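You operate a simulated robot arm through the tools that you are given. There is no shell and no other tool. Be economical: measure what you need, move in short steps, check, and stop when the job is done.

The job below is to be done with a simulated robot arm. You get a single attempt, and the scene is never put back.

TASK
Top the beaker up to 300 with soap base, add 3 pumps of pine scent and put the lid on.
Fine: tap shut, slide back in the middle, no dye.

It is judged by the outcome, as a careful person would: the job done as asked, and still so three seconds after it is handed in. It fails if anything else is knocked over, pushed out of place, dropped, spilled or broken. A push-on lid holds only when it is set on centred and level and pressed home; a screw cap is set on level and turned clockwise until tight.

THE ROBOT
A 7-joint arm with a two-finger parallel gripper, fixed in place. Base frame: the origin is at the foot of the arm, x ahead of it, y to its left, z up; the work surface is at about z = 0. Units: mm, rad, N and s.
With the tool pointing down near the work surface it reaches from about 220 to 580 mm from the base axis. Its first joint turns from -1.152 to 1.152 rad. Payload 2.5 kg.
The tool frame sits at the grasp point between the pads (the TCP): z along the fingers, y along the line on which they close. The tips reach 23 mm beyond it. Largest opening 94 mm; finger width 38, thickness 10; the body of the gripper, 54 by 96 mm, starts 39 mm behind the TCP.
Orientation is that of the tool frame in the base frame, as a unit quaternion [w, x, y, z]. With the fingers straight down and closing along the base's y, the tool's x points along the base's -x, its y along +y and its z along -z.

THE INTERFACE
- The arm moves only by the tool jog_arm. Its argument "plan" is a list of rows, each a list of 7 numbers: the gripper command, from -1 (shut) to 1 (fully open), values between in proportion, then the shift along the tool's x, y, z in mm, then the turn, a rotation vector about the tool's x, y, z in rad. In form: [[claw, dx, dy, dz, wx, wy, wz], ...]. A call has 1 to 10 rows; each row shifts and turns the commanded pose from where the row before left it, along the tool's axes as they then stand. Each row takes 0.2 s and may step no farther than 50 mm and 0.15 rad from the row before; otherwise, or with a gripper value out of range, the whole call is refused. A pose out of reach is approached as far as the arm can. The call stops where the force on the tool passes 70 N (or 10 N more than at its start, if that is more) or the arm is blocked; 0.2 s more then pass. Each finger travels about 108 mm/s and halts on what it meets, pressing with about 37 N; the grip force reading is that of the motor and also rises with nothing between the fingers. The clock runs only during rows and for 0.2 s after the last one: add rows that do not move to give the fingers time. The reply holds the time, the measured pose of the TCP, the force on the tool along the base axes, the opening and the grip force, in the units named above and with some noise, with the torque about the TCP (base axes, N m) and any sound that the robot's microphone picked up.
- Cameras (640 x 400 px; columns grow to the right, rows downward): "scene" is fixed at [116.6, -408.8, 542.7]; the picture's right is [0.84, -0.54, 0.00], its down [-0.32, -0.50, -0.80] and it looks along [0.44, 0.68, -0.59] (base axes); focal length 214 px, centre (320, 200). "wrist" rides on the gripper at [86, 16, -75] in the tool frame; the picture's right is [-0.18, 0.98, 0.00], its down [-0.58, -0.11, -0.81] and it looks along [-0.79, -0.15, 0.59] (tool axes); focal length 243 px, centre (320, 200). There is no depth. A picture from a camera that has moved, and an enlarged one, comes with that camera's place and axes in the base frame and with its lens.
- camera(camera): a new picture of that camera. No time passes.
- zoom(camera, box): a new picture of the part [left, top, right, bottom] of that camera's present view, enlarged. No time passes.
- finish_job(): hands the job in; it is judged then, once.

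Go step by step. Nothing tells you positions but the pictures and the camera data: compare them with the known pose of the tool, close in by small moves and look again before you grip or let go. The budget is 120 turns and 76 pictures, counting those below and the enlarged ones. Unless the task says otherwise, let go and move clear before handing in, and close with one line.

The tools are called after "Request:" as a command line: name --pt "numbers of a row" for each row, then --argument value for the rest, lists and objects as JSON in quotes. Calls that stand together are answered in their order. jog_arm: Moves the arm, as the interface text tells. Its arguments: {"type":"object","properties":{"plan":{"type":"array"}},"required":["plan"]} The other tools are called the same way: camera (camera) takes a picture; zoom (camera, box) takes an enlarged picture of a part of a camera's view; finish_job () hands the job in.

At the start:

```text
t: 0.0
position: [400.2, -120.2, 437.9]
ee_rot: [0.0, 0.0, 1.0, -0.001]
wrist_force: [0.6, -0.9, -0.6]
wrist_torque: [0.0, -0.01, -0.01]
width: 93.9
grip_force: 0.0
```

scene: 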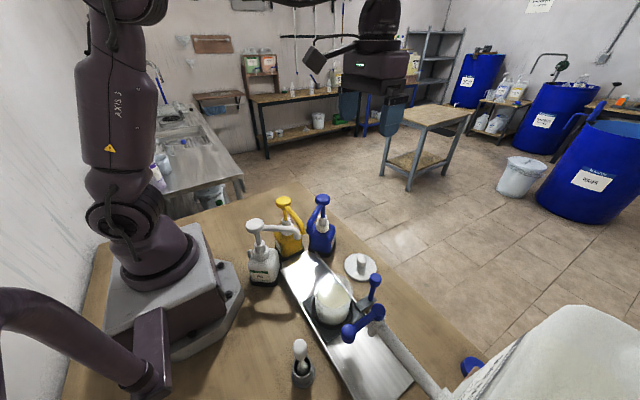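
wrist: 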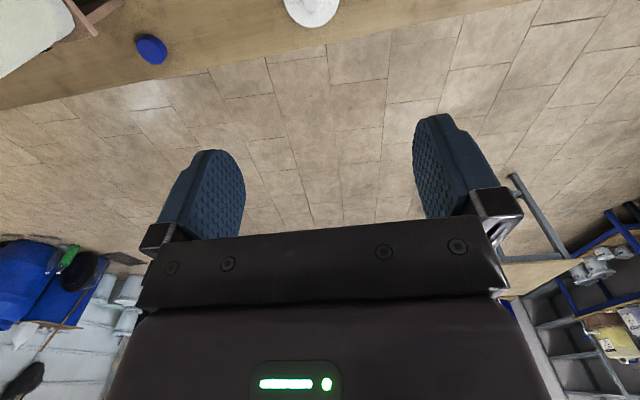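

I see a bench with three pump bottles, a tray/slide with a beaker in it, a lid, a tap with a blue lever on a large container. I'll enlarge the scene to read the details.

Request:
zoom --camera "scene" --box '[230, 180, 390, 280]'

Request:
zoom --camera "scene" --box '[270, 250, 430, 350]'

Request:
zoom --camera "scene" --box '[260, 240, 516, 400]'

```text
4.00 times, centred on (310, 230) of scene
camera zoom: at [116.6, -408.8, 542.7], right [0.84, -0.54, 0.0], down [-0.32, -0.5, -0.8], along [0.44, 0.68, -0.59], focal length 858 px, centre (360, 80)
```

zoom: 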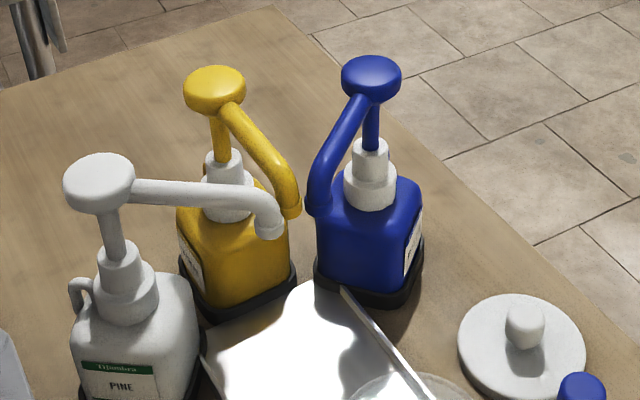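

```text
4.00 times, centred on (350, 300) of scene
camera zoom: at [116.6, -408.8, 542.7], right [0.84, -0.54, 0.0], down [-0.32, -0.5, -0.8], along [0.44, 0.68, -0.59], focal length 858 px, centre (200, -200)
```

zoom: 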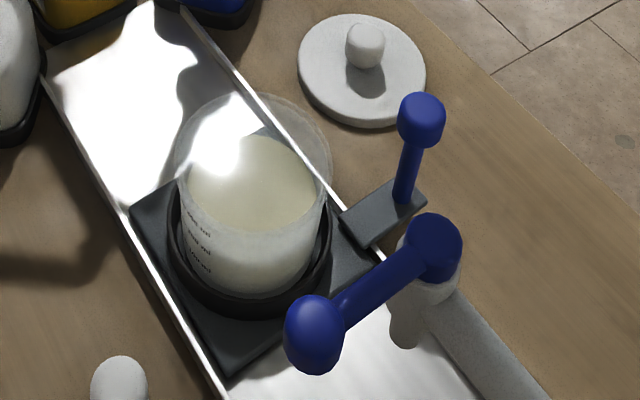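

```text
2.50 times, centred on (388, 320) of scene
camera zoom: at [116.6, -408.8, 542.7], right [0.84, -0.54, 0.0], down [-0.32, -0.5, -0.8], along [0.44, 0.68, -0.59], focal length 536 px, centre (150, -100)
```

zoom: 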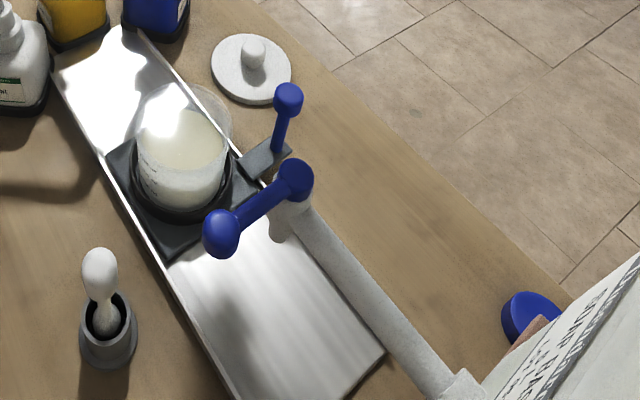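

The pine bottle is the white one, the slide runs along y under a tap at one end and the spouts at the other. I'll look closer at the beaker scale and the tap.

Request:
zoom --camera "scene" --box '[305, 270, 361, 330]'

Request:
zoom --camera "scene" --box '[335, 268, 399, 348]'

Request:
jog_arm --pt "1 50 0 0 0 0 0" --pt "1 50 0 0 0 0 0" --pt "1 50 0 0 0 0 0" --pt "1 0 0 0 0 0 0"

Request:
camera --camera "wrist"

```text
6.67 times, centred on (333, 300) of scene
camera zoom: at [116.6, -408.8, 542.7], right [0.84, -0.54, 0.0], down [-0.32, -0.5, -0.8], along [0.44, 0.68, -0.59], focal length 1430 px, centre (233, -467)
```

zoom: 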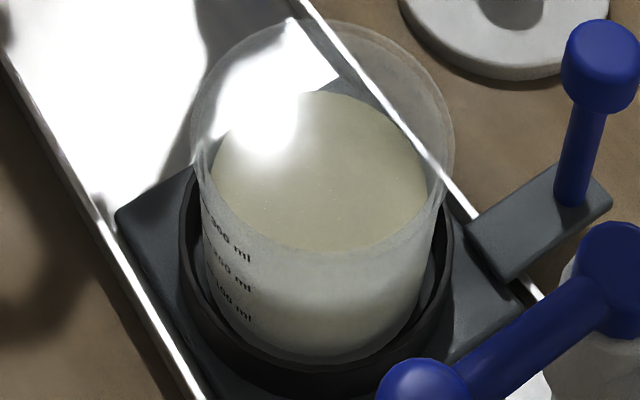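

```text
5.00 times, centred on (367, 308) of scene
camera zoom: at [116.6, -408.8, 542.7], right [0.84, -0.54, 0.0], down [-0.32, -0.5, -0.8], along [0.44, 0.68, -0.59], focal length 1072 px, centre (85, -340)
```

zoom: 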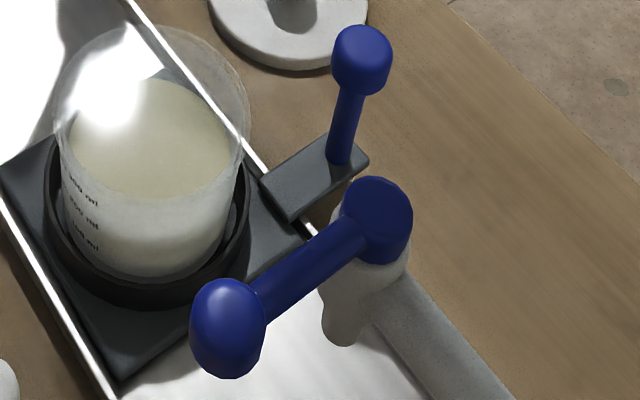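

```text
t: 1.0
position: [249.8, -121.0, 437.9]
ee_rot: [0.0, 0.0, 1.0, 0.0]
wrist_force: [0.1, 0.3, 0.5]
wrist_torque: [0.03, -0.01, 0.0]
width: 94.1
grip_force: 0.1
```

```text
68 pictures are left
camera wrist: at [163.6, -104.5, 513.6], right [0.18, 0.98, 0.0], down [0.58, -0.11, 0.81], along [0.79, -0.15, -0.59], focal length 243 px, centre (320, 200)
```

wrist: 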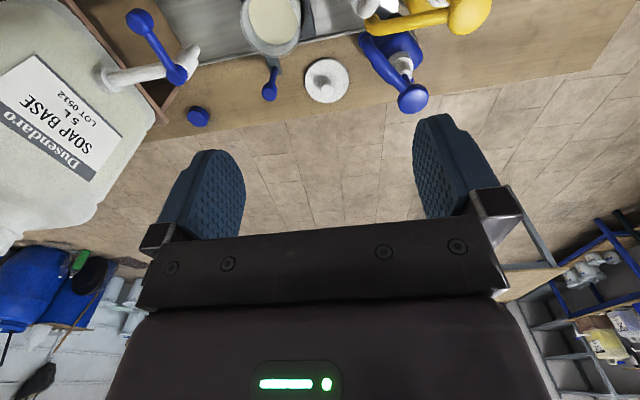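

The soap-base container feeds the tap; beaker's scale faces the robot base (−x). I'll lower the tool behind the beaker with a slight tilt so the wrist camera reads the scale.

Request:
jog_arm --pt "1 10 -45 30 0 0 0" --pt "1 10 -44 30 0 0 0" --pt "1 5 0 45 0 0 0" --pt "1 0 0 45 0 0 0" --pt "1 0 0 45 0 0 0" --pt "1 0 0 40 0 -0.1 0" --pt "1 0 0 0 0 -0.15 0" --pt "1 0 0 0 0 -0.1 0" --pt "1 0 0 0 0 0 0"

Request:
camera --camera "wrist"

```text
refused: row 1 steps farther than a row can; nothing moved
```

```text
67 pictures are left
camera wrist: at [163.6, -104.5, 513.6], right [0.18, 0.98, 0.0], down [0.58, -0.11, 0.81], along [0.79, -0.15, -0.59], focal length 243 px, centre (320, 200)
```

wrist: 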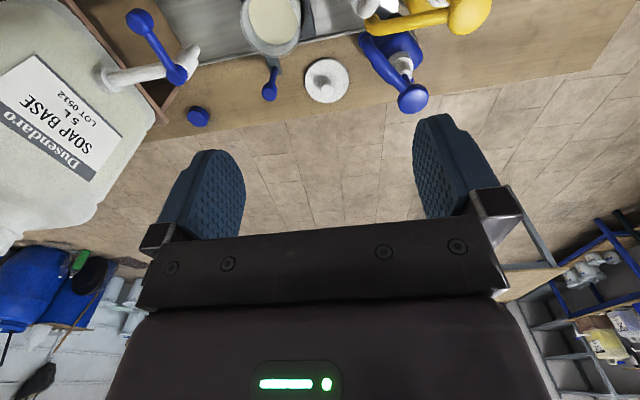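

The step limit applies to the whole vector, so I repeat with shorter rows.

Request:
jog_arm --pt "1 10 -45 0 0 0 0" --pt "1 10 -44 0 0 0 0" --pt "1 5 0 48 0 0 0" --pt "1 0 0 50 0 0 0" --pt "1 0 0 50 0 0 0" --pt "1 0 0 50 0 -0.1 0" --pt "1 0 0 0 0 -0.15 0" --pt "1 0 0 0 0 -0.1 0" --pt "1 0 0 0 0 0 0"

Request:
camera --camera "wrist"

```text
t: 3.0
position: [225.4, -208.3, 240.3]
ee_rot: [0.174, 0.0, 0.985, 0.0]
wrist_force: [0.3, 0.0, -0.5]
wrist_torque: [0.02, 0.0, 0.01]
width: 94.0
grip_force: 0.0
```

```text
66 pictures are left
camera wrist: at [117.1, -191.7, 280.9], right [0.17, 0.98, 0.06], down [0.27, -0.11, 0.96], along [0.95, -0.15, -0.28], focal length 243 px, centre (320, 200)
```

wrist: 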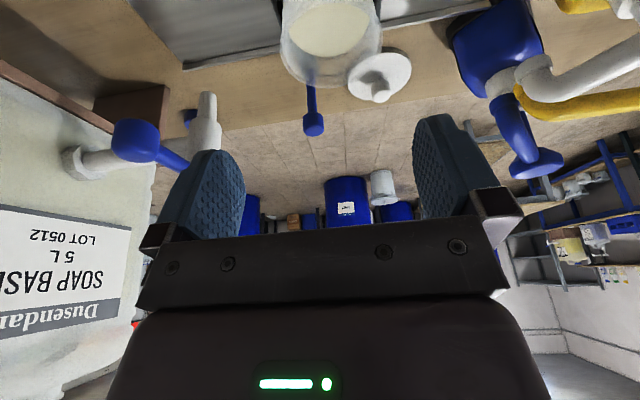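

Good side view, but still too steep. I lower 55 mm straight down.

Request:
jog_arm --pt "1 10 0 27 0 0 0" --pt "1 10 0 27 0 0 0" --pt "1 0 0 0 0 0 0"

Request:
zoom --camera "wrist" --box '[230, 0, 430, 125]'

Request:
camera --camera "wrist"

```text
t: 3.8
position: [224.2, -209.5, 183.5]
ee_rot: [0.175, 0.001, 0.985, -0.001]
wrist_force: [1.2, -0.3, 1.0]
wrist_torque: [-0.03, 0.02, -0.01]
width: 94.0
grip_force: 0.1
```

```text
3.20 times, centred on (330, 62) of wrist
camera zoom: at [117.5, -192.1, 223.9], right [0.17, 0.98, 0.06], down [0.27, -0.11, 0.96], along [0.95, -0.15, -0.28], focal length 776 px, centre (288, 640)
```

zoom: 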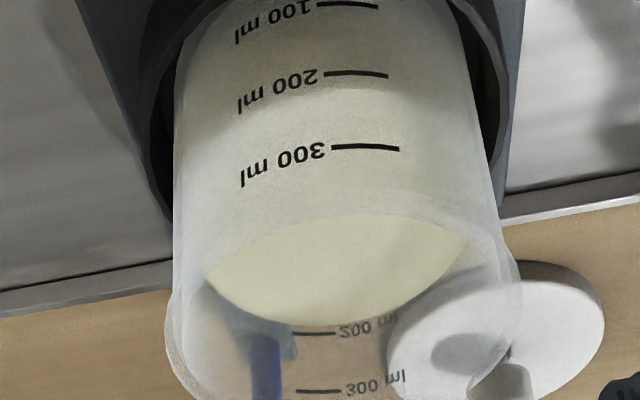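

```text
64 pictures are left
camera wrist: at [117.5, -192.1, 223.9], right [0.17, 0.98, 0.06], down [0.27, -0.11, 0.96], along [0.95, -0.15, -0.28], focal length 243 px, centre (320, 200)
```

wrist: 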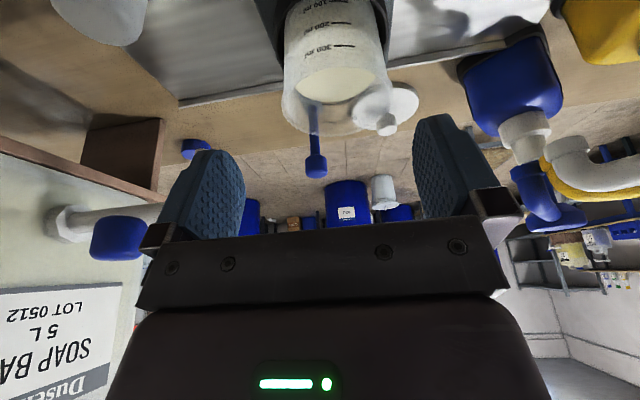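

The level is a little under 200 ml now, so about 100 ml must be added. The slide handle's knob is at about (378, −235, 105), so I raise, straighten the tool and go above it, then yaw 90° so the wrist camera stalk stays clear of the tap.

Request:
jog_arm --pt "1 -15 0 -45 0 0 0" --pt "1 -15 0 -45 0 0 0" --pt "1 0 0 0 0 0.15 0" --pt "1 0 0 0 0 0.15 0" --pt "1 0 0 0 0 0.05 0" --pt "1 -50 0 0 0 0 0.0" --pt "1 -50 0 0 0 0 0.0" --pt "1 -50 0 0 0 0 0.0" --pt "1 0 0 0 0 0 0"

Request:
jog_arm --pt "-0.3 0 0 0 0 0 0.15" --pt "-0.3 0 0 0 0 0 0.15" --pt "-0.3 0 0 0 0 0 0.15" --pt "-0.3 0 0 0 0 0 0.15" --pt "-0.3 0 0 0 0 0 0.15" --pt "-0.3 0 0 0 0 0 0.15" --pt "-0.3 0 0 0 0 0 0.15" --pt "-0.3 0 0 0 0 0 0.15" --pt "-0.3 0 0 0 0 0 0.15" --pt "-0.3 0 0 0 0 0 0.15"

Request:
camera --camera "wrist"

Request:
camera --camera "scene"

```text
t: 5.8
position: [374.7, -210.4, 278.5]
ee_rot: [-0.001, 0.0, 1.0, 0.0]
wrist_force: [-0.3, 0.3, -0.4]
wrist_torque: [0.01, 0.01, -0.02]
width: 94.0
grip_force: 0.1
```

```text
t: 8.0
position: [372.6, -209.1, 276.9]
ee_rot: [0.001, 0.683, 0.731, 0.0]
wrist_force: [-0.9, 0.2, 0.1]
wrist_torque: [-0.03, 0.03, 0.0]
width: 33.0
grip_force: 0.1
```

```text
63 pictures are left
camera wrist: at [382.1, -121.4, 352.7], right [0.99, -0.12, 0.0], down [-0.07, -0.59, 0.81], along [-0.09, -0.8, -0.59], focal length 243 px, centre (320, 200)
```

wrist: 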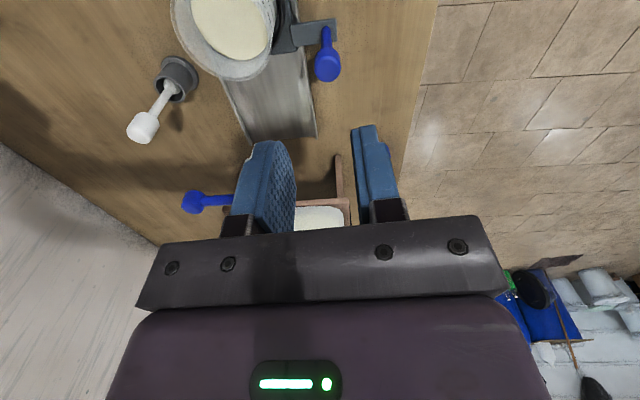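

```text
62 pictures are left
```

scene: 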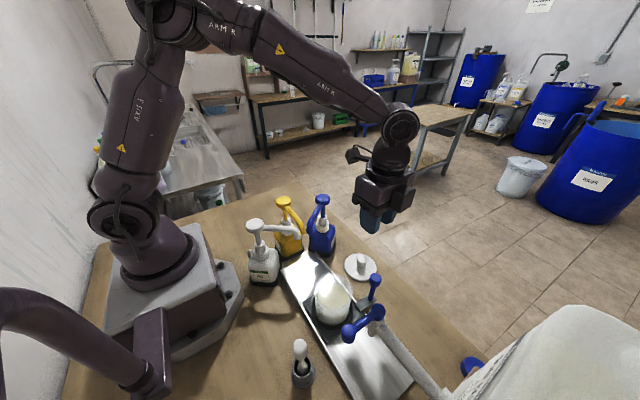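

Knob confirmed near (377, −237, 105). I close the fingers and come down on its +y side.

Request:
jog_arm --pt "-1 14 5 0 0 0 0.068" --pt "-1 0 0 48 0 0 0" --pt "-1 0 0 48 0 0 0" --pt "-1 0 0 45 0 0 0" --pt "-1 0 0 45 0 0 0" --pt "-1 0 0 0 0 0 0"

Request:
camera --camera "wrist"

Request:
zoom --camera "scene" --box '[290, 220, 450, 320]'

```text
t: 9.4
position: [375.8, -194.7, 91.4]
ee_rot: [0.0, 0.706, 0.708, 0.0]
wrist_force: [0.5, -0.1, -0.2]
wrist_torque: [0.01, -0.02, -0.02]
width: 0.3
grip_force: 37.2
```

```text
61 pictures are left
camera wrist: at [390.4, -107.6, 166.4], right [0.98, -0.18, 0.0], down [-0.11, -0.58, 0.81], along [-0.15, -0.79, -0.59], focal length 243 px, centre (320, 200)
```

wrist: 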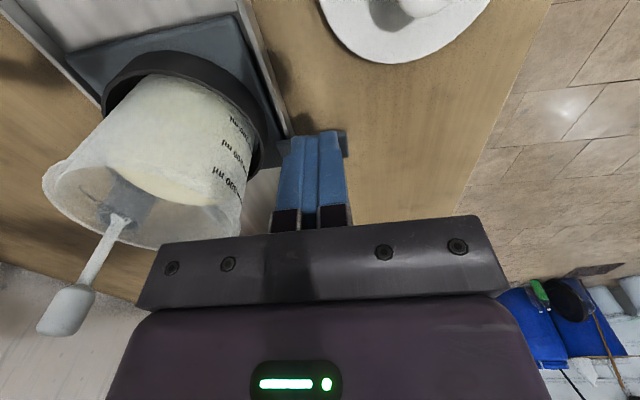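

```text
4.00 times, centred on (370, 270) of scene
camera zoom: at [116.6, -408.8, 542.7], right [0.84, -0.54, 0.0], down [-0.32, -0.5, -0.8], along [0.44, 0.68, -0.59], focal length 858 px, centre (120, -80)
```

zoom: 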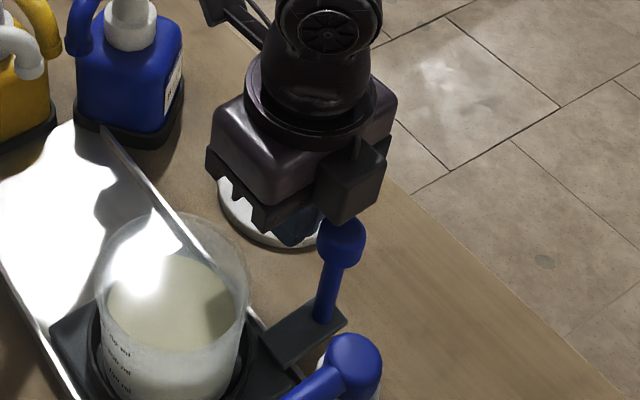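

Position looks right, clear of everything. I push the slide towards the tap gently.

Request:
jog_arm --pt "-1 -8 0 0 0 0 0" --pt "-1 -8 0 0 0 0 0" --pt "-1 -8 0 0 0 0 0" --pt "-1 -8 0 0 0 0 0" --pt "-1 -10 0 0 0 0 0" --pt "-1 -10 0 0 0 0 0" --pt "-1 -10 0 0 0 0 0" --pt "-1 0 0 0 0 0 0"

Request:
camera --camera "scene"

```text
t: 11.2
position: [375.3, -257.3, 90.6]
ee_rot: [0.001, 0.706, 0.708, 0.0]
wrist_force: [-0.4, -0.7, -0.3]
wrist_torque: [-0.01, 0.02, 0.02]
width: 0.0
grip_force: 36.7
```

```text
59 pictures are left
```

scene: 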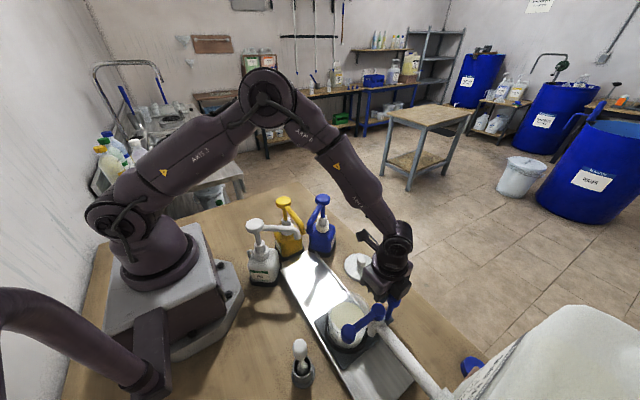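

The slide follows. I continue towards the tap.

Request:
jog_arm --pt "-1 -10 0 0 0 0 0" --pt "-1 -10 0 0 0 0 0" --pt "-1 -10 0 0 0 0 0" --pt "-1 -10 0 0 0 0 0" --pt "-1 -10 0 0 0 0 0" --pt "-1 -7 0 0 0 0 0" --pt "-1 0 0 0 0 0 0"

Request:
zoom --camera "scene" --box '[300, 270, 428, 350]'

Request:
camera --camera "wrist"

```text
t: 12.8
position: [376.4, -313.3, 92.5]
ee_rot: [0.0, 0.707, 0.707, 0.001]
wrist_force: [0.0, 0.6, 0.7]
wrist_torque: [0.03, 0.01, -0.03]
width: 0.2
grip_force: 36.7
```

```text
5.00 times, centred on (364, 310) of scene
camera zoom: at [116.6, -408.8, 542.7], right [0.84, -0.54, 0.0], down [-0.32, -0.5, -0.8], along [0.44, 0.68, -0.59], focal length 1072 px, centre (100, -350)
```

zoom: 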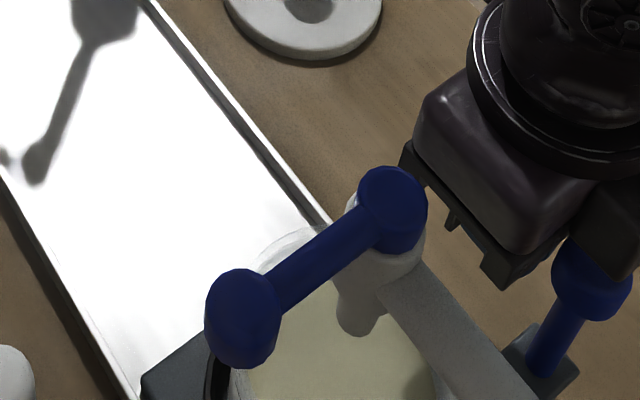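

```text
57 pictures are left
camera wrist: at [391.9, -227.2, 166.8], right [0.98, -0.18, 0.0], down [-0.11, -0.58, 0.81], along [-0.15, -0.79, -0.59], focal length 243 px, centre (320, 200)
```

wrist: 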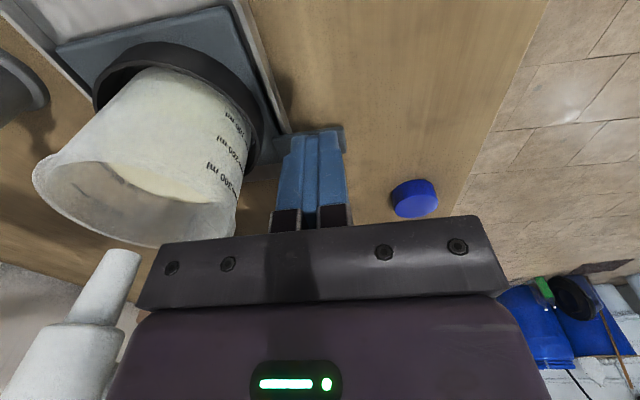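

The spout is within the beaker mouth, about 12 mm off centre. I push a little more, then back off.

Request:
jog_arm --pt "-1 -7 0 0 0 0 0" --pt "-1 -6 0 0 0 0 0" --pt "-1 0 0 0 0 0 0" --pt "-1 15 0 0 0 0 0" --pt "-1 15 0 0 0 0 0" --pt "-1 0 0 -45 0 0 0" --pt "-1 0 0 -48 0 0 0" --pt "-1 0 0 -48 0 0 0" --pt "-1 0 0 -48 0 0 0" --pt "-1 0 0 0 0 0 0"

Request:
camera --camera "wrist"

Request:
zoom --camera "scene" --box '[300, 270, 428, 350]'

```text
t: 13.5
position: [376.9, -316.6, 92.0]
ee_rot: [-0.011, 0.705, 0.709, 0.006]
wrist_force: [-3.2, 5.9, 3.7]
wrist_torque: [-0.19, -0.06, -0.11]
width: 0.0
grip_force: 37.2
stopped in row 3: the force on the tool passed its limit at 74 N (the readings are from after the stop); the commanded pose is now the measured one
```

```text
56 pictures are left
camera wrist: at [392.3, -232.2, 168.0], right [0.98, -0.18, -0.01], down [-0.1, -0.6, 0.79], along [-0.15, -0.78, -0.61], focal length 243 px, centre (320, 200)
```

wrist: 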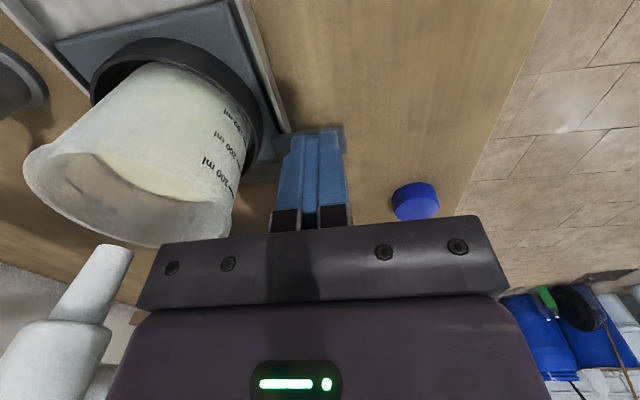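

```text
5.00 times, centred on (364, 310) of scene
camera zoom: at [116.6, -408.9, 542.7], right [0.84, -0.54, 0.0], down [-0.32, -0.5, -0.8], along [0.44, 0.68, -0.59], focal length 1072 px, centre (100, -350)
```

zoom: 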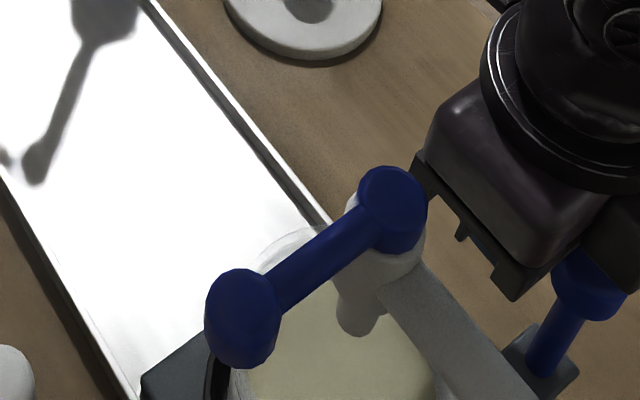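

The slide hit its end stop, with the spout over the beaker. I back off and rise, then yaw back.

Request:
jog_arm --pt "-1 15 0 0 0 0 0" --pt "-1 15 0 0 0 0 0" --pt "-1 0 0 -48 0 0 0" --pt "-1 0 0 -48 0 0 0" --pt "-1 0 0 -48 0 0 0" --pt "-1 0 0 -48 0 0 0" --pt "-1 0 0 -48 0 0 0" --pt "-1 0 0 0 0 0 0"

Request:
jog_arm --pt "-1 0 0 0 0 0 -0.15" --pt "-1 0 0 0 0 0 -0.15" --pt "-1 0 0 0 0 0 -0.15" --pt "-1 0 0 0 0 0 -0.15" --pt "-1 0 0 0 0 0 -0.15" --pt "-1 0 0 0 0 0 -0.15" --pt "-1 0 0 0 0 0 -0.15" --pt "-1 0 0 0 0 0 -0.15" --pt "-1 0 0 0 0 0 -0.15" --pt "-1 0 0 0 0 0 -0.15"

Request:
camera --camera "scene"

```text
t: 15.3
position: [377.0, -294.0, 331.6]
ee_rot: [-0.011, 0.705, 0.709, 0.005]
wrist_force: [0.0, -0.2, 0.3]
wrist_torque: [-0.02, 0.03, 0.0]
width: 0.2
grip_force: 37.0
```

```text
t: 17.5
position: [379.7, -294.8, 330.7]
ee_rot: [-0.004, 0.03, 0.999, 0.011]
wrist_force: [0.2, 0.6, 0.4]
wrist_torque: [0.0, -0.02, -0.01]
width: 0.1
grip_force: 36.8
```

```text
54 pictures are left
```

scene: 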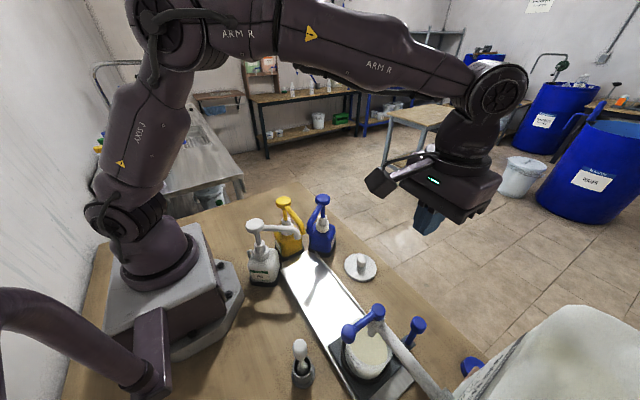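

I straighten the tool and move next to the lever ball, on its +y side, still above it, and look.

Request:
jog_arm --pt "-1 0 0 0 0.022 -0.008 -0.06" --pt "-1 45 8 0 0 0 0" --pt "-1 45 8 0 0 0 0" --pt "-1 45 8 0 0 0 0" --pt "-1 19 0 0 0 0 0" --pt "-1 0 0 40 0 0 0" --pt "-1 0 0 0 0 0 0"

Request:
camera --camera "wrist"

Request:
zoom --camera "scene" --box '[300, 260, 460, 360]'

```text
t: 19.1
position: [223.9, -270.2, 292.8]
ee_rot: [0.0, 0.002, 1.0, 0.0]
wrist_force: [-0.8, 0.1, 0.2]
wrist_torque: [-0.01, 0.03, -0.04]
width: 0.0
grip_force: 37.0
```

```text
53 pictures are left
camera wrist: at [137.3, -252.9, 366.5], right [0.19, 0.98, 0.0], down [0.58, -0.11, 0.81], along [0.79, -0.15, -0.59], focal length 243 px, centre (320, 200)
```

wrist: 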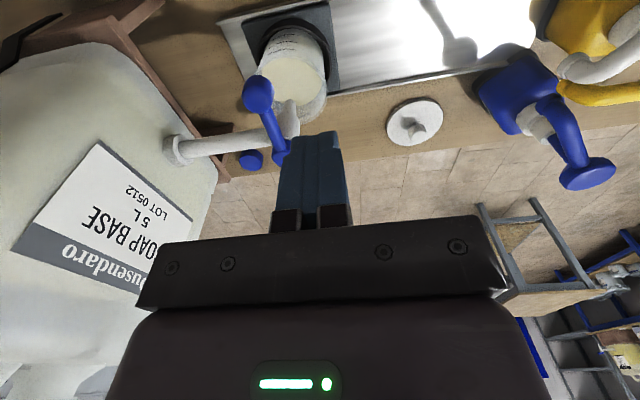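

```text
4.00 times, centred on (380, 310) of scene
camera zoom: at [116.6, -408.8, 542.7], right [0.84, -0.54, 0.0], down [-0.32, -0.5, -0.8], along [0.44, 0.68, -0.59], focal length 858 px, centre (80, -240)
```

zoom: 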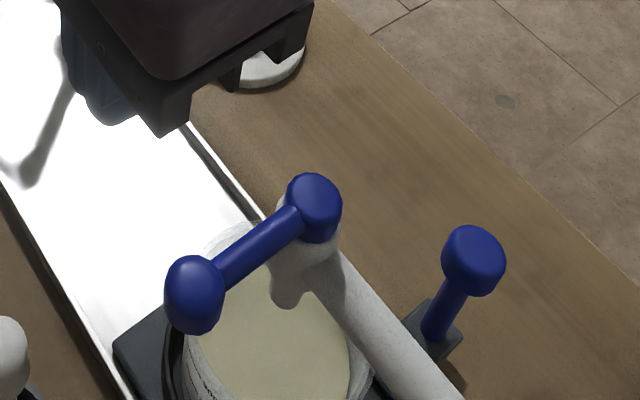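

Ball confirmed at about (226, −316, 198). I descend beside it and approach to contact.

Request:
jog_arm --pt "-1 0 0 45 0 0 0" --pt "-1 0 0 43 0 0 0" --pt "-1 0 -8 0 0 0 0" --pt "-1 0 -7 0 0 0 0" --pt "-1 0 -5 0 0 0 0" --pt "-1 0 0 0 0 0 0"

Request:
jog_arm --pt "-1 0 -3 0 0 0 0" --pt "-1 0 -3 0 0 0 0"

Request:
zoom --camera "scene" --box '[300, 260, 460, 360]'

```text
t: 20.5
position: [225.4, -288.7, 203.6]
ee_rot: [-0.001, 0.001, 1.0, 0.0]
wrist_force: [0.2, 0.2, -0.8]
wrist_torque: [0.03, 0.0, 0.01]
width: 0.2
grip_force: 37.1
```

```text
t: 21.1
position: [226.7, -293.0, 203.7]
ee_rot: [0.0, 0.001, 1.0, 0.003]
wrist_force: [-2.9, 19.4, 14.7]
wrist_torque: [-0.17, 0.02, -0.05]
width: 0.0
grip_force: 36.6
```

```text
4.00 times, centred on (380, 310) of scene
camera zoom: at [116.6, -408.7, 542.7], right [0.84, -0.54, 0.0], down [-0.32, -0.5, -0.8], along [0.44, 0.68, -0.59], focal length 858 px, centre (80, -240)
```

zoom: 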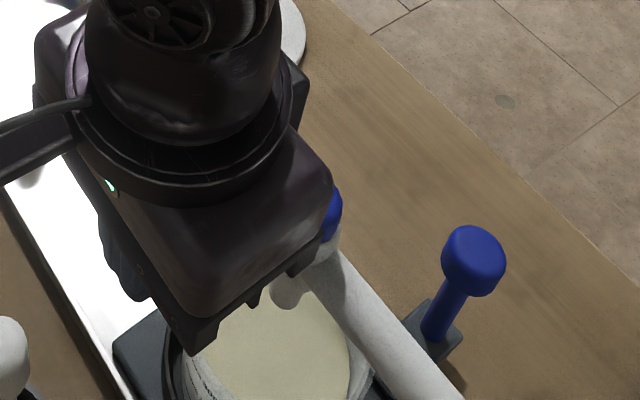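

Contact with a reaction of about 20 N; I check whether the lever moved.

Request:
camera --camera "wrist"

Request:
zoom --camera "wrist" --box '[160, 80, 360, 205]'

```text
50 pictures are left
camera wrist: at [138.0, -276.2, 279.0], right [0.19, 0.98, 0.01], down [0.58, -0.11, 0.81], along [0.79, -0.15, -0.59], focal length 243 px, centre (320, 200)
```

wrist: 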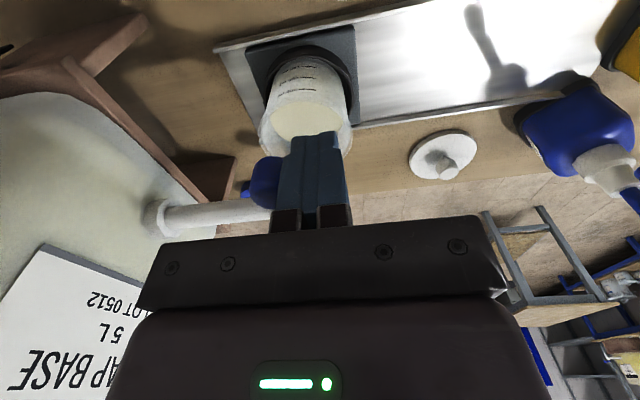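

```text
3.20 times, centred on (260, 142) of wrist
camera zoom: at [138.0, -276.2, 279.0], right [0.19, 0.98, 0.01], down [0.58, -0.11, 0.81], along [0.79, -0.15, -0.59], focal length 776 px, centre (512, 384)
```

zoom: 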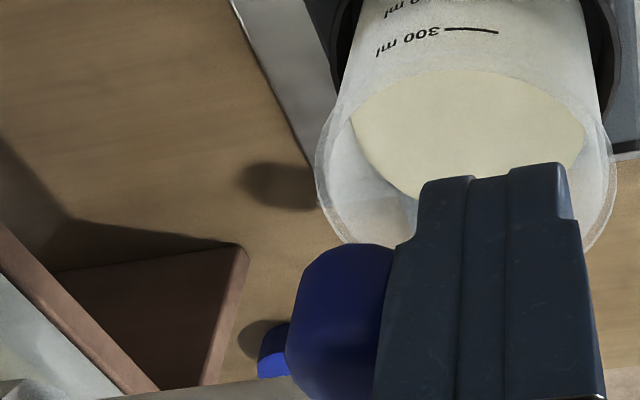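

The lever doesn't go towards −y. I lift, cross over and try from the other side.

Request:
jog_arm --pt "-1 0 10 0 0 0 0" --pt "-1 0 10 0 0 0 0" --pt "-1 0 0 -50 0 0 0" --pt "-1 0 -40 0 0 0 0" --pt "-1 0 -40 0 0 0 0" --pt "-1 0 0 0 0 0 0"

Request:
camera --camera "wrist"

```text
t: 22.5
position: [225.2, -353.8, 253.1]
ee_rot: [0.001, 0.002, 1.0, 0.0]
wrist_force: [1.0, 0.3, 0.3]
wrist_torque: [0.01, -0.02, 0.01]
width: 0.1
grip_force: 37.3
```

```text
48 pictures are left
camera wrist: at [137.5, -337.0, 327.2], right [0.19, 0.98, 0.0], down [0.58, -0.11, 0.81], along [0.79, -0.15, -0.59], focal length 243 px, centre (320, 200)
```

wrist: 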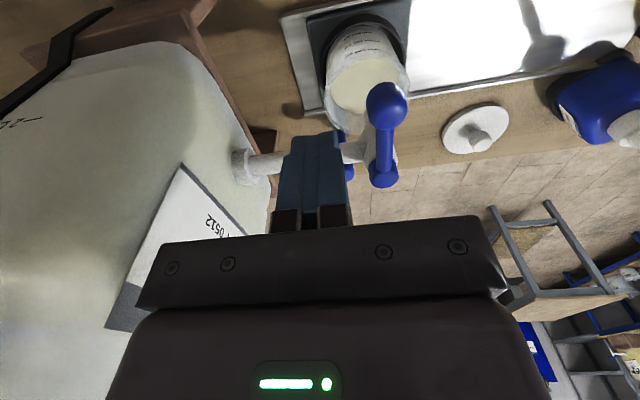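

Lever unmoved. I descend on the −y side and nudge towards +y.

Request:
jog_arm --pt "-1 0 0 48 0 0 0" --pt "-1 0 8 0 0 0 0" --pt "-1 0 5 0 0 0 0" --pt "-1 0 4 0 0 0 0"

Request:
jog_arm --pt "-1 0 4 0 0 0 0"

Request:
zoom --camera "wrist" --box '[240, 0, 480, 190]'

```text
t: 23.5
position: [224.8, -338.5, 205.1]
ee_rot: [0.0, 0.003, 1.0, 0.0]
wrist_force: [0.1, -1.3, 0.3]
wrist_torque: [0.0, 0.0, 0.02]
width: 0.2
grip_force: 36.6
```

```text
t: 23.9
position: [225.3, -333.8, 205.2]
ee_rot: [0.0, 0.002, 1.0, 0.0]
wrist_force: [-0.2, -0.2, 1.1]
wrist_torque: [0.02, 0.01, 0.03]
width: 0.2
grip_force: 37.4
```

```text
2.11 times, centred on (360, 95) of wrist
camera zoom: at [137.7, -317.2, 280.0], right [0.19, 0.98, 0.0], down [0.58, -0.11, 0.81], along [0.79, -0.15, -0.59], focal length 511 px, centre (236, 421)
```

zoom: 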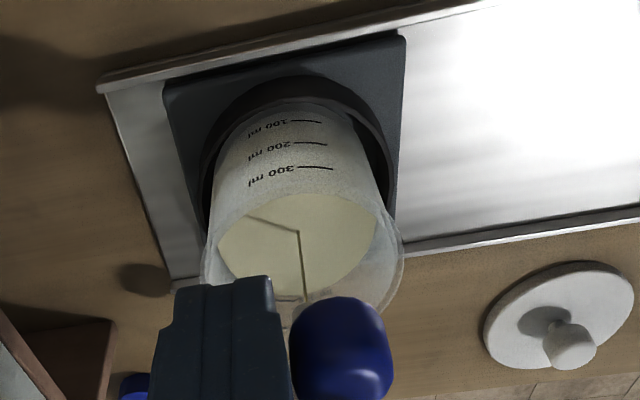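

A thin stream has started: +y opens. I hold still for a second to gauge the rate.

Request:
jog_arm --pt "-1 0 0 0 0 0 0" --pt "-1 0 0 0 0 0 0" --pt "-1 0 0 0 0 0 0" --pt "-1 0 0 0 0 0 0" --pt "-1 0 0 0 0 0 0" --pt "-1 0 0 0 0 0 0" --pt "-1 0 0 0 0 0 0" --pt "-1 0 0 0 0 0 0" --pt "-1 0 0 0 0 0 0" --pt "-1 0 0 0 0 0 0"

Request:
zoom --camera "wrist" --box '[300, 40, 460, 140]'

```text
t: 26.1
position: [225.7, -334.0, 205.7]
ee_rot: [0.0, 0.002, 1.0, 0.0]
wrist_force: [-0.4, -0.7, -0.4]
wrist_torque: [0.02, -0.01, 0.0]
width: 0.0
grip_force: 36.6
```

```text
4.00 times, centred on (380, 90) of wrist
camera zoom: at [137.7, -317.4, 280.1], right [0.19, 0.98, 0.0], down [0.58, -0.11, 0.81], along [0.79, -0.15, -0.59], focal length 970 px, centre (80, 640)
```

zoom: 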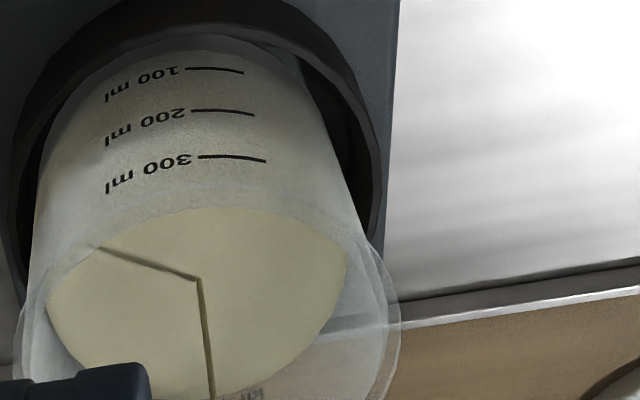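

Flow is slow. I check from the scene camera too.

Request:
zoom --camera "scene" --box '[328, 310, 408, 390]'

Request:
camera --camera "wrist"

```text
5.00 times, centred on (368, 350) of scene
camera zoom: at [116.6, -408.8, 542.7], right [0.84, -0.54, 0.0], down [-0.32, -0.5, -0.8], along [0.44, 0.68, -0.59], focal length 1072 px, centre (80, -550)
```

zoom: 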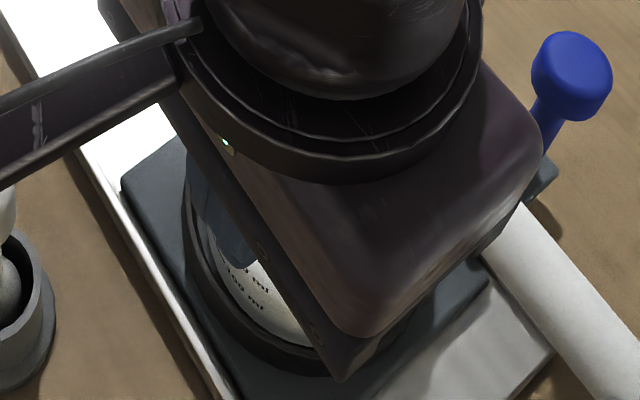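

```text
44 pictures are left
camera wrist: at [137.7, -317.4, 280.1], right [0.19, 0.98, 0.0], down [0.58, -0.11, 0.81], along [0.79, -0.15, -0.59], focal length 243 px, centre (320, 200)
```

wrist: 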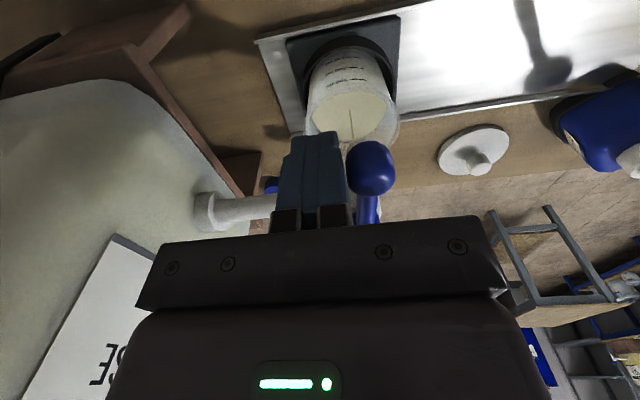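

I look closer at the far wall's marks near the liquid edge.

Request:
zoom --camera "wrist" --box '[330, 100, 410, 150]'

```text
8.00 times, centred on (370, 125) of wrist
camera zoom: at [137.7, -317.4, 280.1], right [0.19, 0.98, 0.0], down [0.58, -0.11, 0.81], along [0.79, -0.15, -0.59], focal length 1941 px, centre (-80, 800)
```

zoom: 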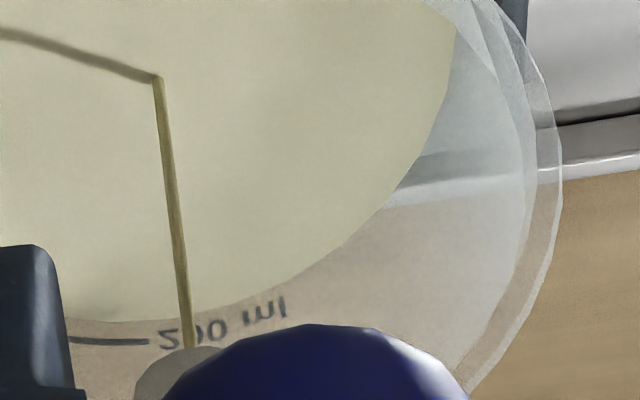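

Still just under the 200 mark: the stream is very slow. I open it a bit more and wait a second.

Request:
jog_arm --pt "-1 0 4 0 0 0 0" --pt "-1 0 4 0 0 0 0" --pt "-1 0 0 0 0 0 0" --pt "-1 0 0 0 0 0 0" --pt "-1 0 0 0 0 0 0" --pt "-1 0 0 0 0 0 0"

Request:
zoom --camera "wrist" --box '[300, 70, 420, 150]'

```text
t: 27.5
position: [224.4, -327.1, 205.2]
ee_rot: [0.001, 0.002, 1.0, -0.001]
wrist_force: [0.0, -0.4, 0.4]
wrist_torque: [-0.01, 0.0, 0.01]
width: 0.1
grip_force: 36.9
```

```text
5.00 times, centred on (360, 110) of wrist
camera zoom: at [137.3, -309.6, 280.3], right [0.19, 0.98, 0.0], down [0.58, -0.11, 0.81], along [0.79, -0.15, -0.59], focal length 1213 px, centre (120, 650)
```

zoom: 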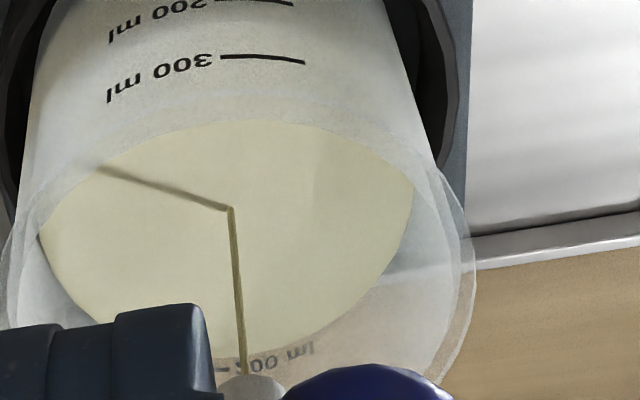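

Still a small rise. I open further and wait.

Request:
jog_arm --pt "-1 0 4 0 0 0 0" --pt "-1 0 4 0 0 0 0" --pt "-1 0 0 0 0 0 0" --pt "-1 0 0 0 0 0 0" --pt "-1 0 0 0 0 0 0" --pt "-1 0 0 0 0 0 0" --pt "-1 0 0 0 0 0 0" --pt "-1 0 0 0 0 0 0" --pt "-1 0 0 0 0 0 0" --pt "-1 0 0 0 0 0 0"

Request:
zoom --camera "wrist" --box '[300, 70, 420, 150]'

```text
t: 29.7
position: [224.4, -318.2, 205.0]
ee_rot: [-0.001, 0.001, 1.0, 0.0]
wrist_force: [0.2, 0.5, 0.0]
wrist_torque: [0.02, 0.02, -0.02]
width: 0.0
grip_force: 37.1
```

```text
5.00 times, centred on (360, 110) of wrist
camera zoom: at [137.1, -301.6, 280.8], right [0.19, 0.98, 0.0], down [0.58, -0.11, 0.81], along [0.79, -0.15, -0.59], focal length 1213 px, centre (120, 650)
```

zoom: 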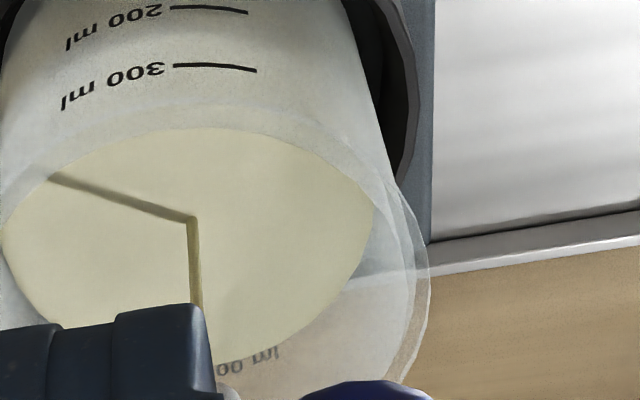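

Rate is modest. I wait another two seconds with the same opening.

Request:
jog_arm --pt "-1 0 4 0 0 0 0" --pt "-1 0 0 0 0 0 0" --pt "-1 0 0 0 0 0 0" --pt "-1 0 0 0 0 0 0" --pt "-1 0 0 0 0 0 0" --pt "-1 0 0 0 0 0 0" --pt "-1 0 0 0 0 0 0" --pt "-1 0 0 0 0 0 0" --pt "-1 0 0 0 0 0 0" --pt "-1 0 0 0 0 0 0"

Request:
zoom --camera "wrist" --box '[290, 70, 410, 150]'

```text
t: 31.9
position: [224.1, -315.3, 205.8]
ee_rot: [0.0, 0.002, 1.0, 0.0]
wrist_force: [0.2, 0.4, -0.4]
wrist_torque: [-0.04, -0.02, 0.02]
width: 0.2
grip_force: 37.1
```

```text
5.00 times, centred on (350, 110) of wrist
camera zoom: at [137.0, -297.9, 280.8], right [0.19, 0.98, 0.0], down [0.58, -0.11, 0.81], along [0.79, -0.15, -0.59], focal length 1213 px, centre (170, 650)
```

zoom: 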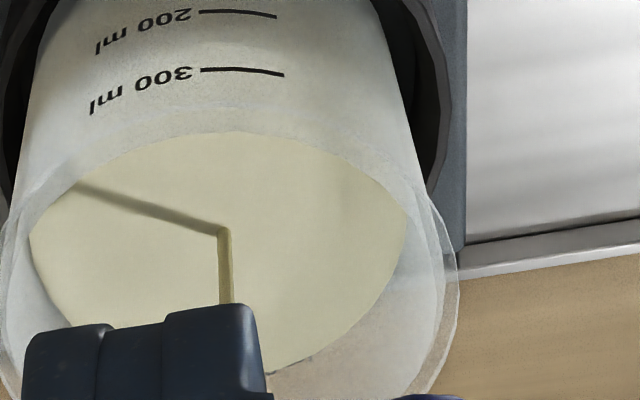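

Level is passing 200 now, at roughly 5–7 ml/s. While it runs I cross over to the closing side (+y) and look from there.

Request:
jog_arm --pt "-1 0 -6 0 0 0 0" --pt "-1 0 0 -48 0 0 0" --pt "-1 0 40 0 0 0 0" --pt "-1 0 40 0 0 0 0"

Request:
camera --camera "wrist"

Request:
zoom --camera "wrist" --box '[220, 40, 340, 120]'

```text
t: 32.9
position: [225.4, -240.4, 250.4]
ee_rot: [0.0, 0.001, 1.0, 0.0]
wrist_force: [-0.2, -0.2, 0.3]
wrist_torque: [0.02, 0.01, -0.04]
width: 0.4
grip_force: 37.1
```

```text
39 pictures are left
camera wrist: at [137.1, -223.6, 326.1], right [0.19, 0.98, 0.0], down [0.58, -0.11, 0.81], along [0.79, -0.15, -0.59], focal length 243 px, centre (320, 200)
```

wrist: 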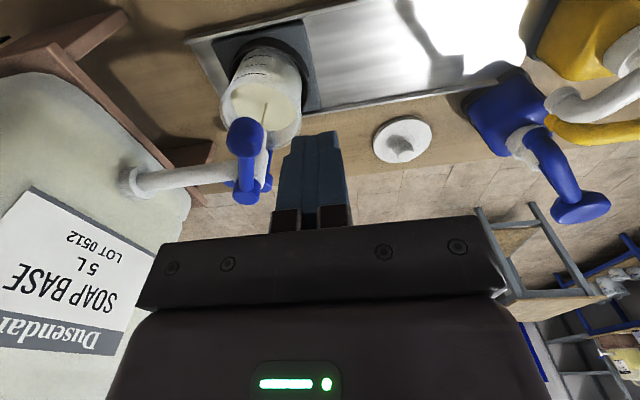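

```text
5.00 times, centred on (280, 80) of wrist
camera zoom: at [137.1, -223.6, 326.1], right [0.19, 0.98, 0.0], down [0.58, -0.11, 0.81], along [0.79, -0.15, -0.59], focal length 1213 px, centre (520, 800)
```

zoom: 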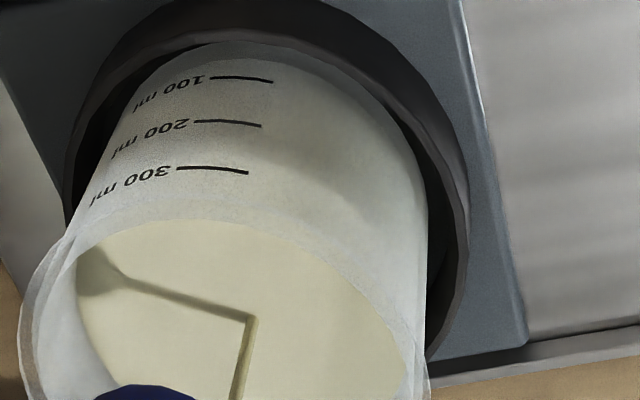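

Request:
zoom --camera "wrist" --box '[215, 90, 311, 150]'

```text
6.67 times, centred on (263, 120) of wrist
camera zoom: at [137.1, -223.6, 326.1], right [0.19, 0.98, 0.0], down [0.58, -0.11, 0.81], along [0.79, -0.15, -0.59], focal length 1618 px, centre (700, 733)
```

zoom: 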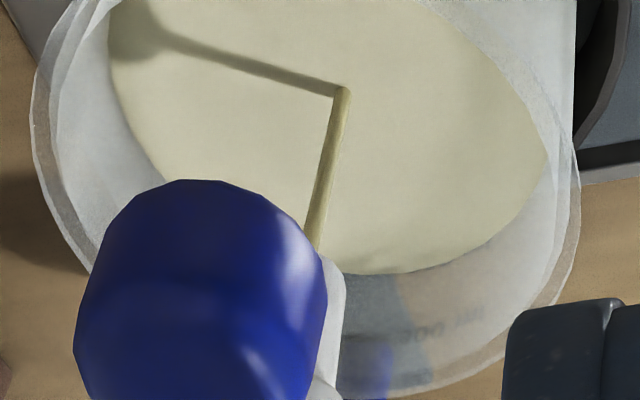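

From here the far-wall 300 mark is visible and the liquid is about 85–90 ml below it. I hold two seconds and re-measure.

Request:
jog_arm --pt "-1 0 0 0 0 0 0" --pt "-1 0 0 0 0 0 0" --pt "-1 0 0 0 0 0 0" --pt "-1 0 0 0 0 0 0" --pt "-1 0 0 0 0 0 0" --pt "-1 0 0 0 0 0 0" --pt "-1 0 0 0 0 0 0" --pt "-1 0 0 0 0 0 0" --pt "-1 0 0 0 0 0 0" --pt "-1 0 0 0 0 0 0"

Request:
zoom --camera "wrist" --box '[215, 90, 311, 150]'

```text
t: 35.1
position: [225.1, -240.3, 251.3]
ee_rot: [-0.001, 0.002, 1.0, 0.0]
wrist_force: [-0.2, 0.6, -1.0]
wrist_torque: [0.0, -0.02, -0.01]
width: 0.0
grip_force: 37.2
```

```text
6.67 times, centred on (263, 120) of wrist
camera zoom: at [137.2, -223.9, 326.0], right [0.19, 0.98, 0.0], down [0.58, -0.11, 0.81], along [0.79, -0.15, -0.59], focal length 1618 px, centre (700, 733)
```

zoom: 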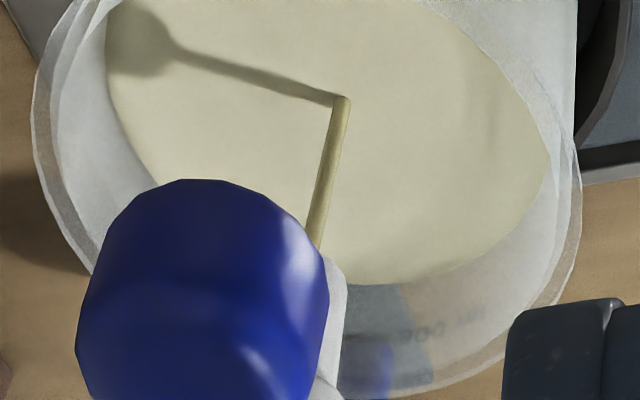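

About 8 ml/s, with some 65 ml to go. I wait about four seconds and measure again.

Request:
jog_arm --pt "-1 0 0 0 0 0 0" --pt "-1 0 0 0 0 0 0" --pt "-1 0 0 0 0 0 0" --pt "-1 0 0 0 0 0 0" --pt "-1 0 0 0 0 0 0" --pt "-1 0 0 0 0 0 0" --pt "-1 0 0 0 0 0 0" --pt "-1 0 0 0 0 0 0" --pt "-1 0 0 0 0 0 0" --pt "-1 0 0 0 0 0 0"

Request:
jog_arm --pt "-1 0 0 0 0 0 0" --pt "-1 0 0 0 0 0 0" --pt "-1 0 0 0 0 0 0" --pt "-1 0 0 0 0 0 0" --pt "-1 0 0 0 0 0 0" --pt "-1 0 0 0 0 0 0" --pt "-1 0 0 0 0 0 0" --pt "-1 0 0 0 0 0 0"

Request:
zoom --camera "wrist" --box '[215, 90, 311, 150]'

```text
t: 37.3
position: [223.9, -239.8, 250.4]
ee_rot: [0.0, 0.002, 1.0, 0.0]
wrist_force: [0.5, 0.2, 0.3]
wrist_torque: [0.0, 0.0, 0.03]
width: 0.0
grip_force: 36.8
```

```text
t: 39.1
position: [224.7, -240.6, 250.9]
ee_rot: [0.0, 0.002, 1.0, -0.001]
wrist_force: [0.1, -0.2, -0.3]
wrist_torque: [-0.02, 0.04, 0.01]
width: 0.1
grip_force: 36.9
```

```text
6.67 times, centred on (263, 120) of wrist
camera zoom: at [137.2, -223.9, 326.0], right [0.19, 0.98, 0.0], down [0.58, -0.11, 0.81], along [0.79, -0.15, -0.59], focal length 1618 px, centre (700, 733)
```

zoom: 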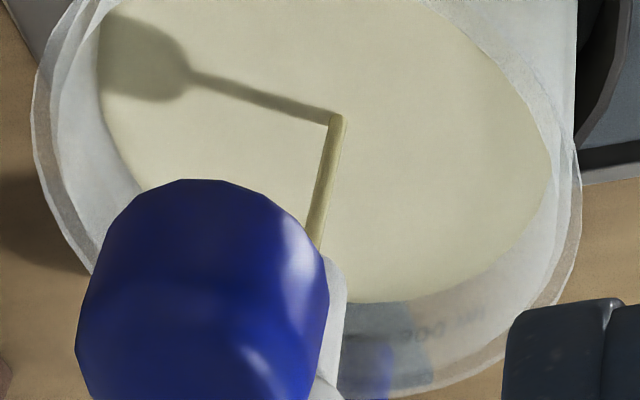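

Request:
jog_arm --pt "-1 0 0 0 0 0 0" --pt "-1 0 0 0 0 0 0" --pt "-1 0 0 0 0 0 0" --pt "-1 0 0 0 0 0 0" --pt "-1 0 0 0 0 0 0" --pt "-1 0 0 0 0 0 0" --pt "-1 0 0 0 0 0 0" --pt "-1 0 0 0 0 0 0" --pt "-1 0 0 0 0 0 0"

Request:
zoom --camera "wrist" --box '[239, 110, 303, 150]'

```text
t: 41.1
position: [224.9, -241.1, 250.1]
ee_rot: [0.001, 0.002, 1.0, 0.0]
wrist_force: [-0.2, 0.4, -0.6]
wrist_torque: [0.01, -0.03, 0.0]
width: 0.0
grip_force: 36.9
```

```text
10.00 times, centred on (271, 130) of wrist
camera zoom: at [137.2, -223.9, 326.0], right [0.19, 0.98, 0.0], down [0.58, -0.11, 0.81], along [0.79, -0.15, -0.59], focal length 2426 px, centre (810, 900)
```

zoom: 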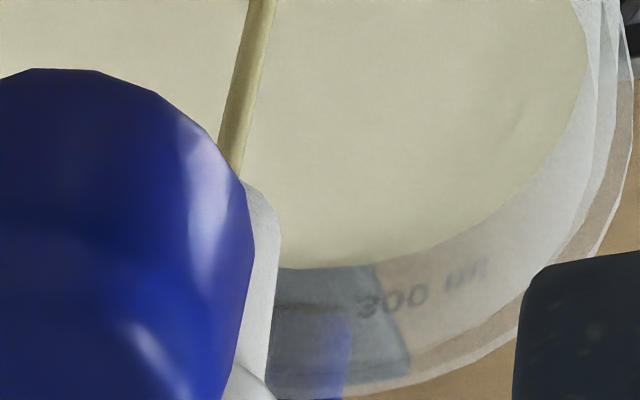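

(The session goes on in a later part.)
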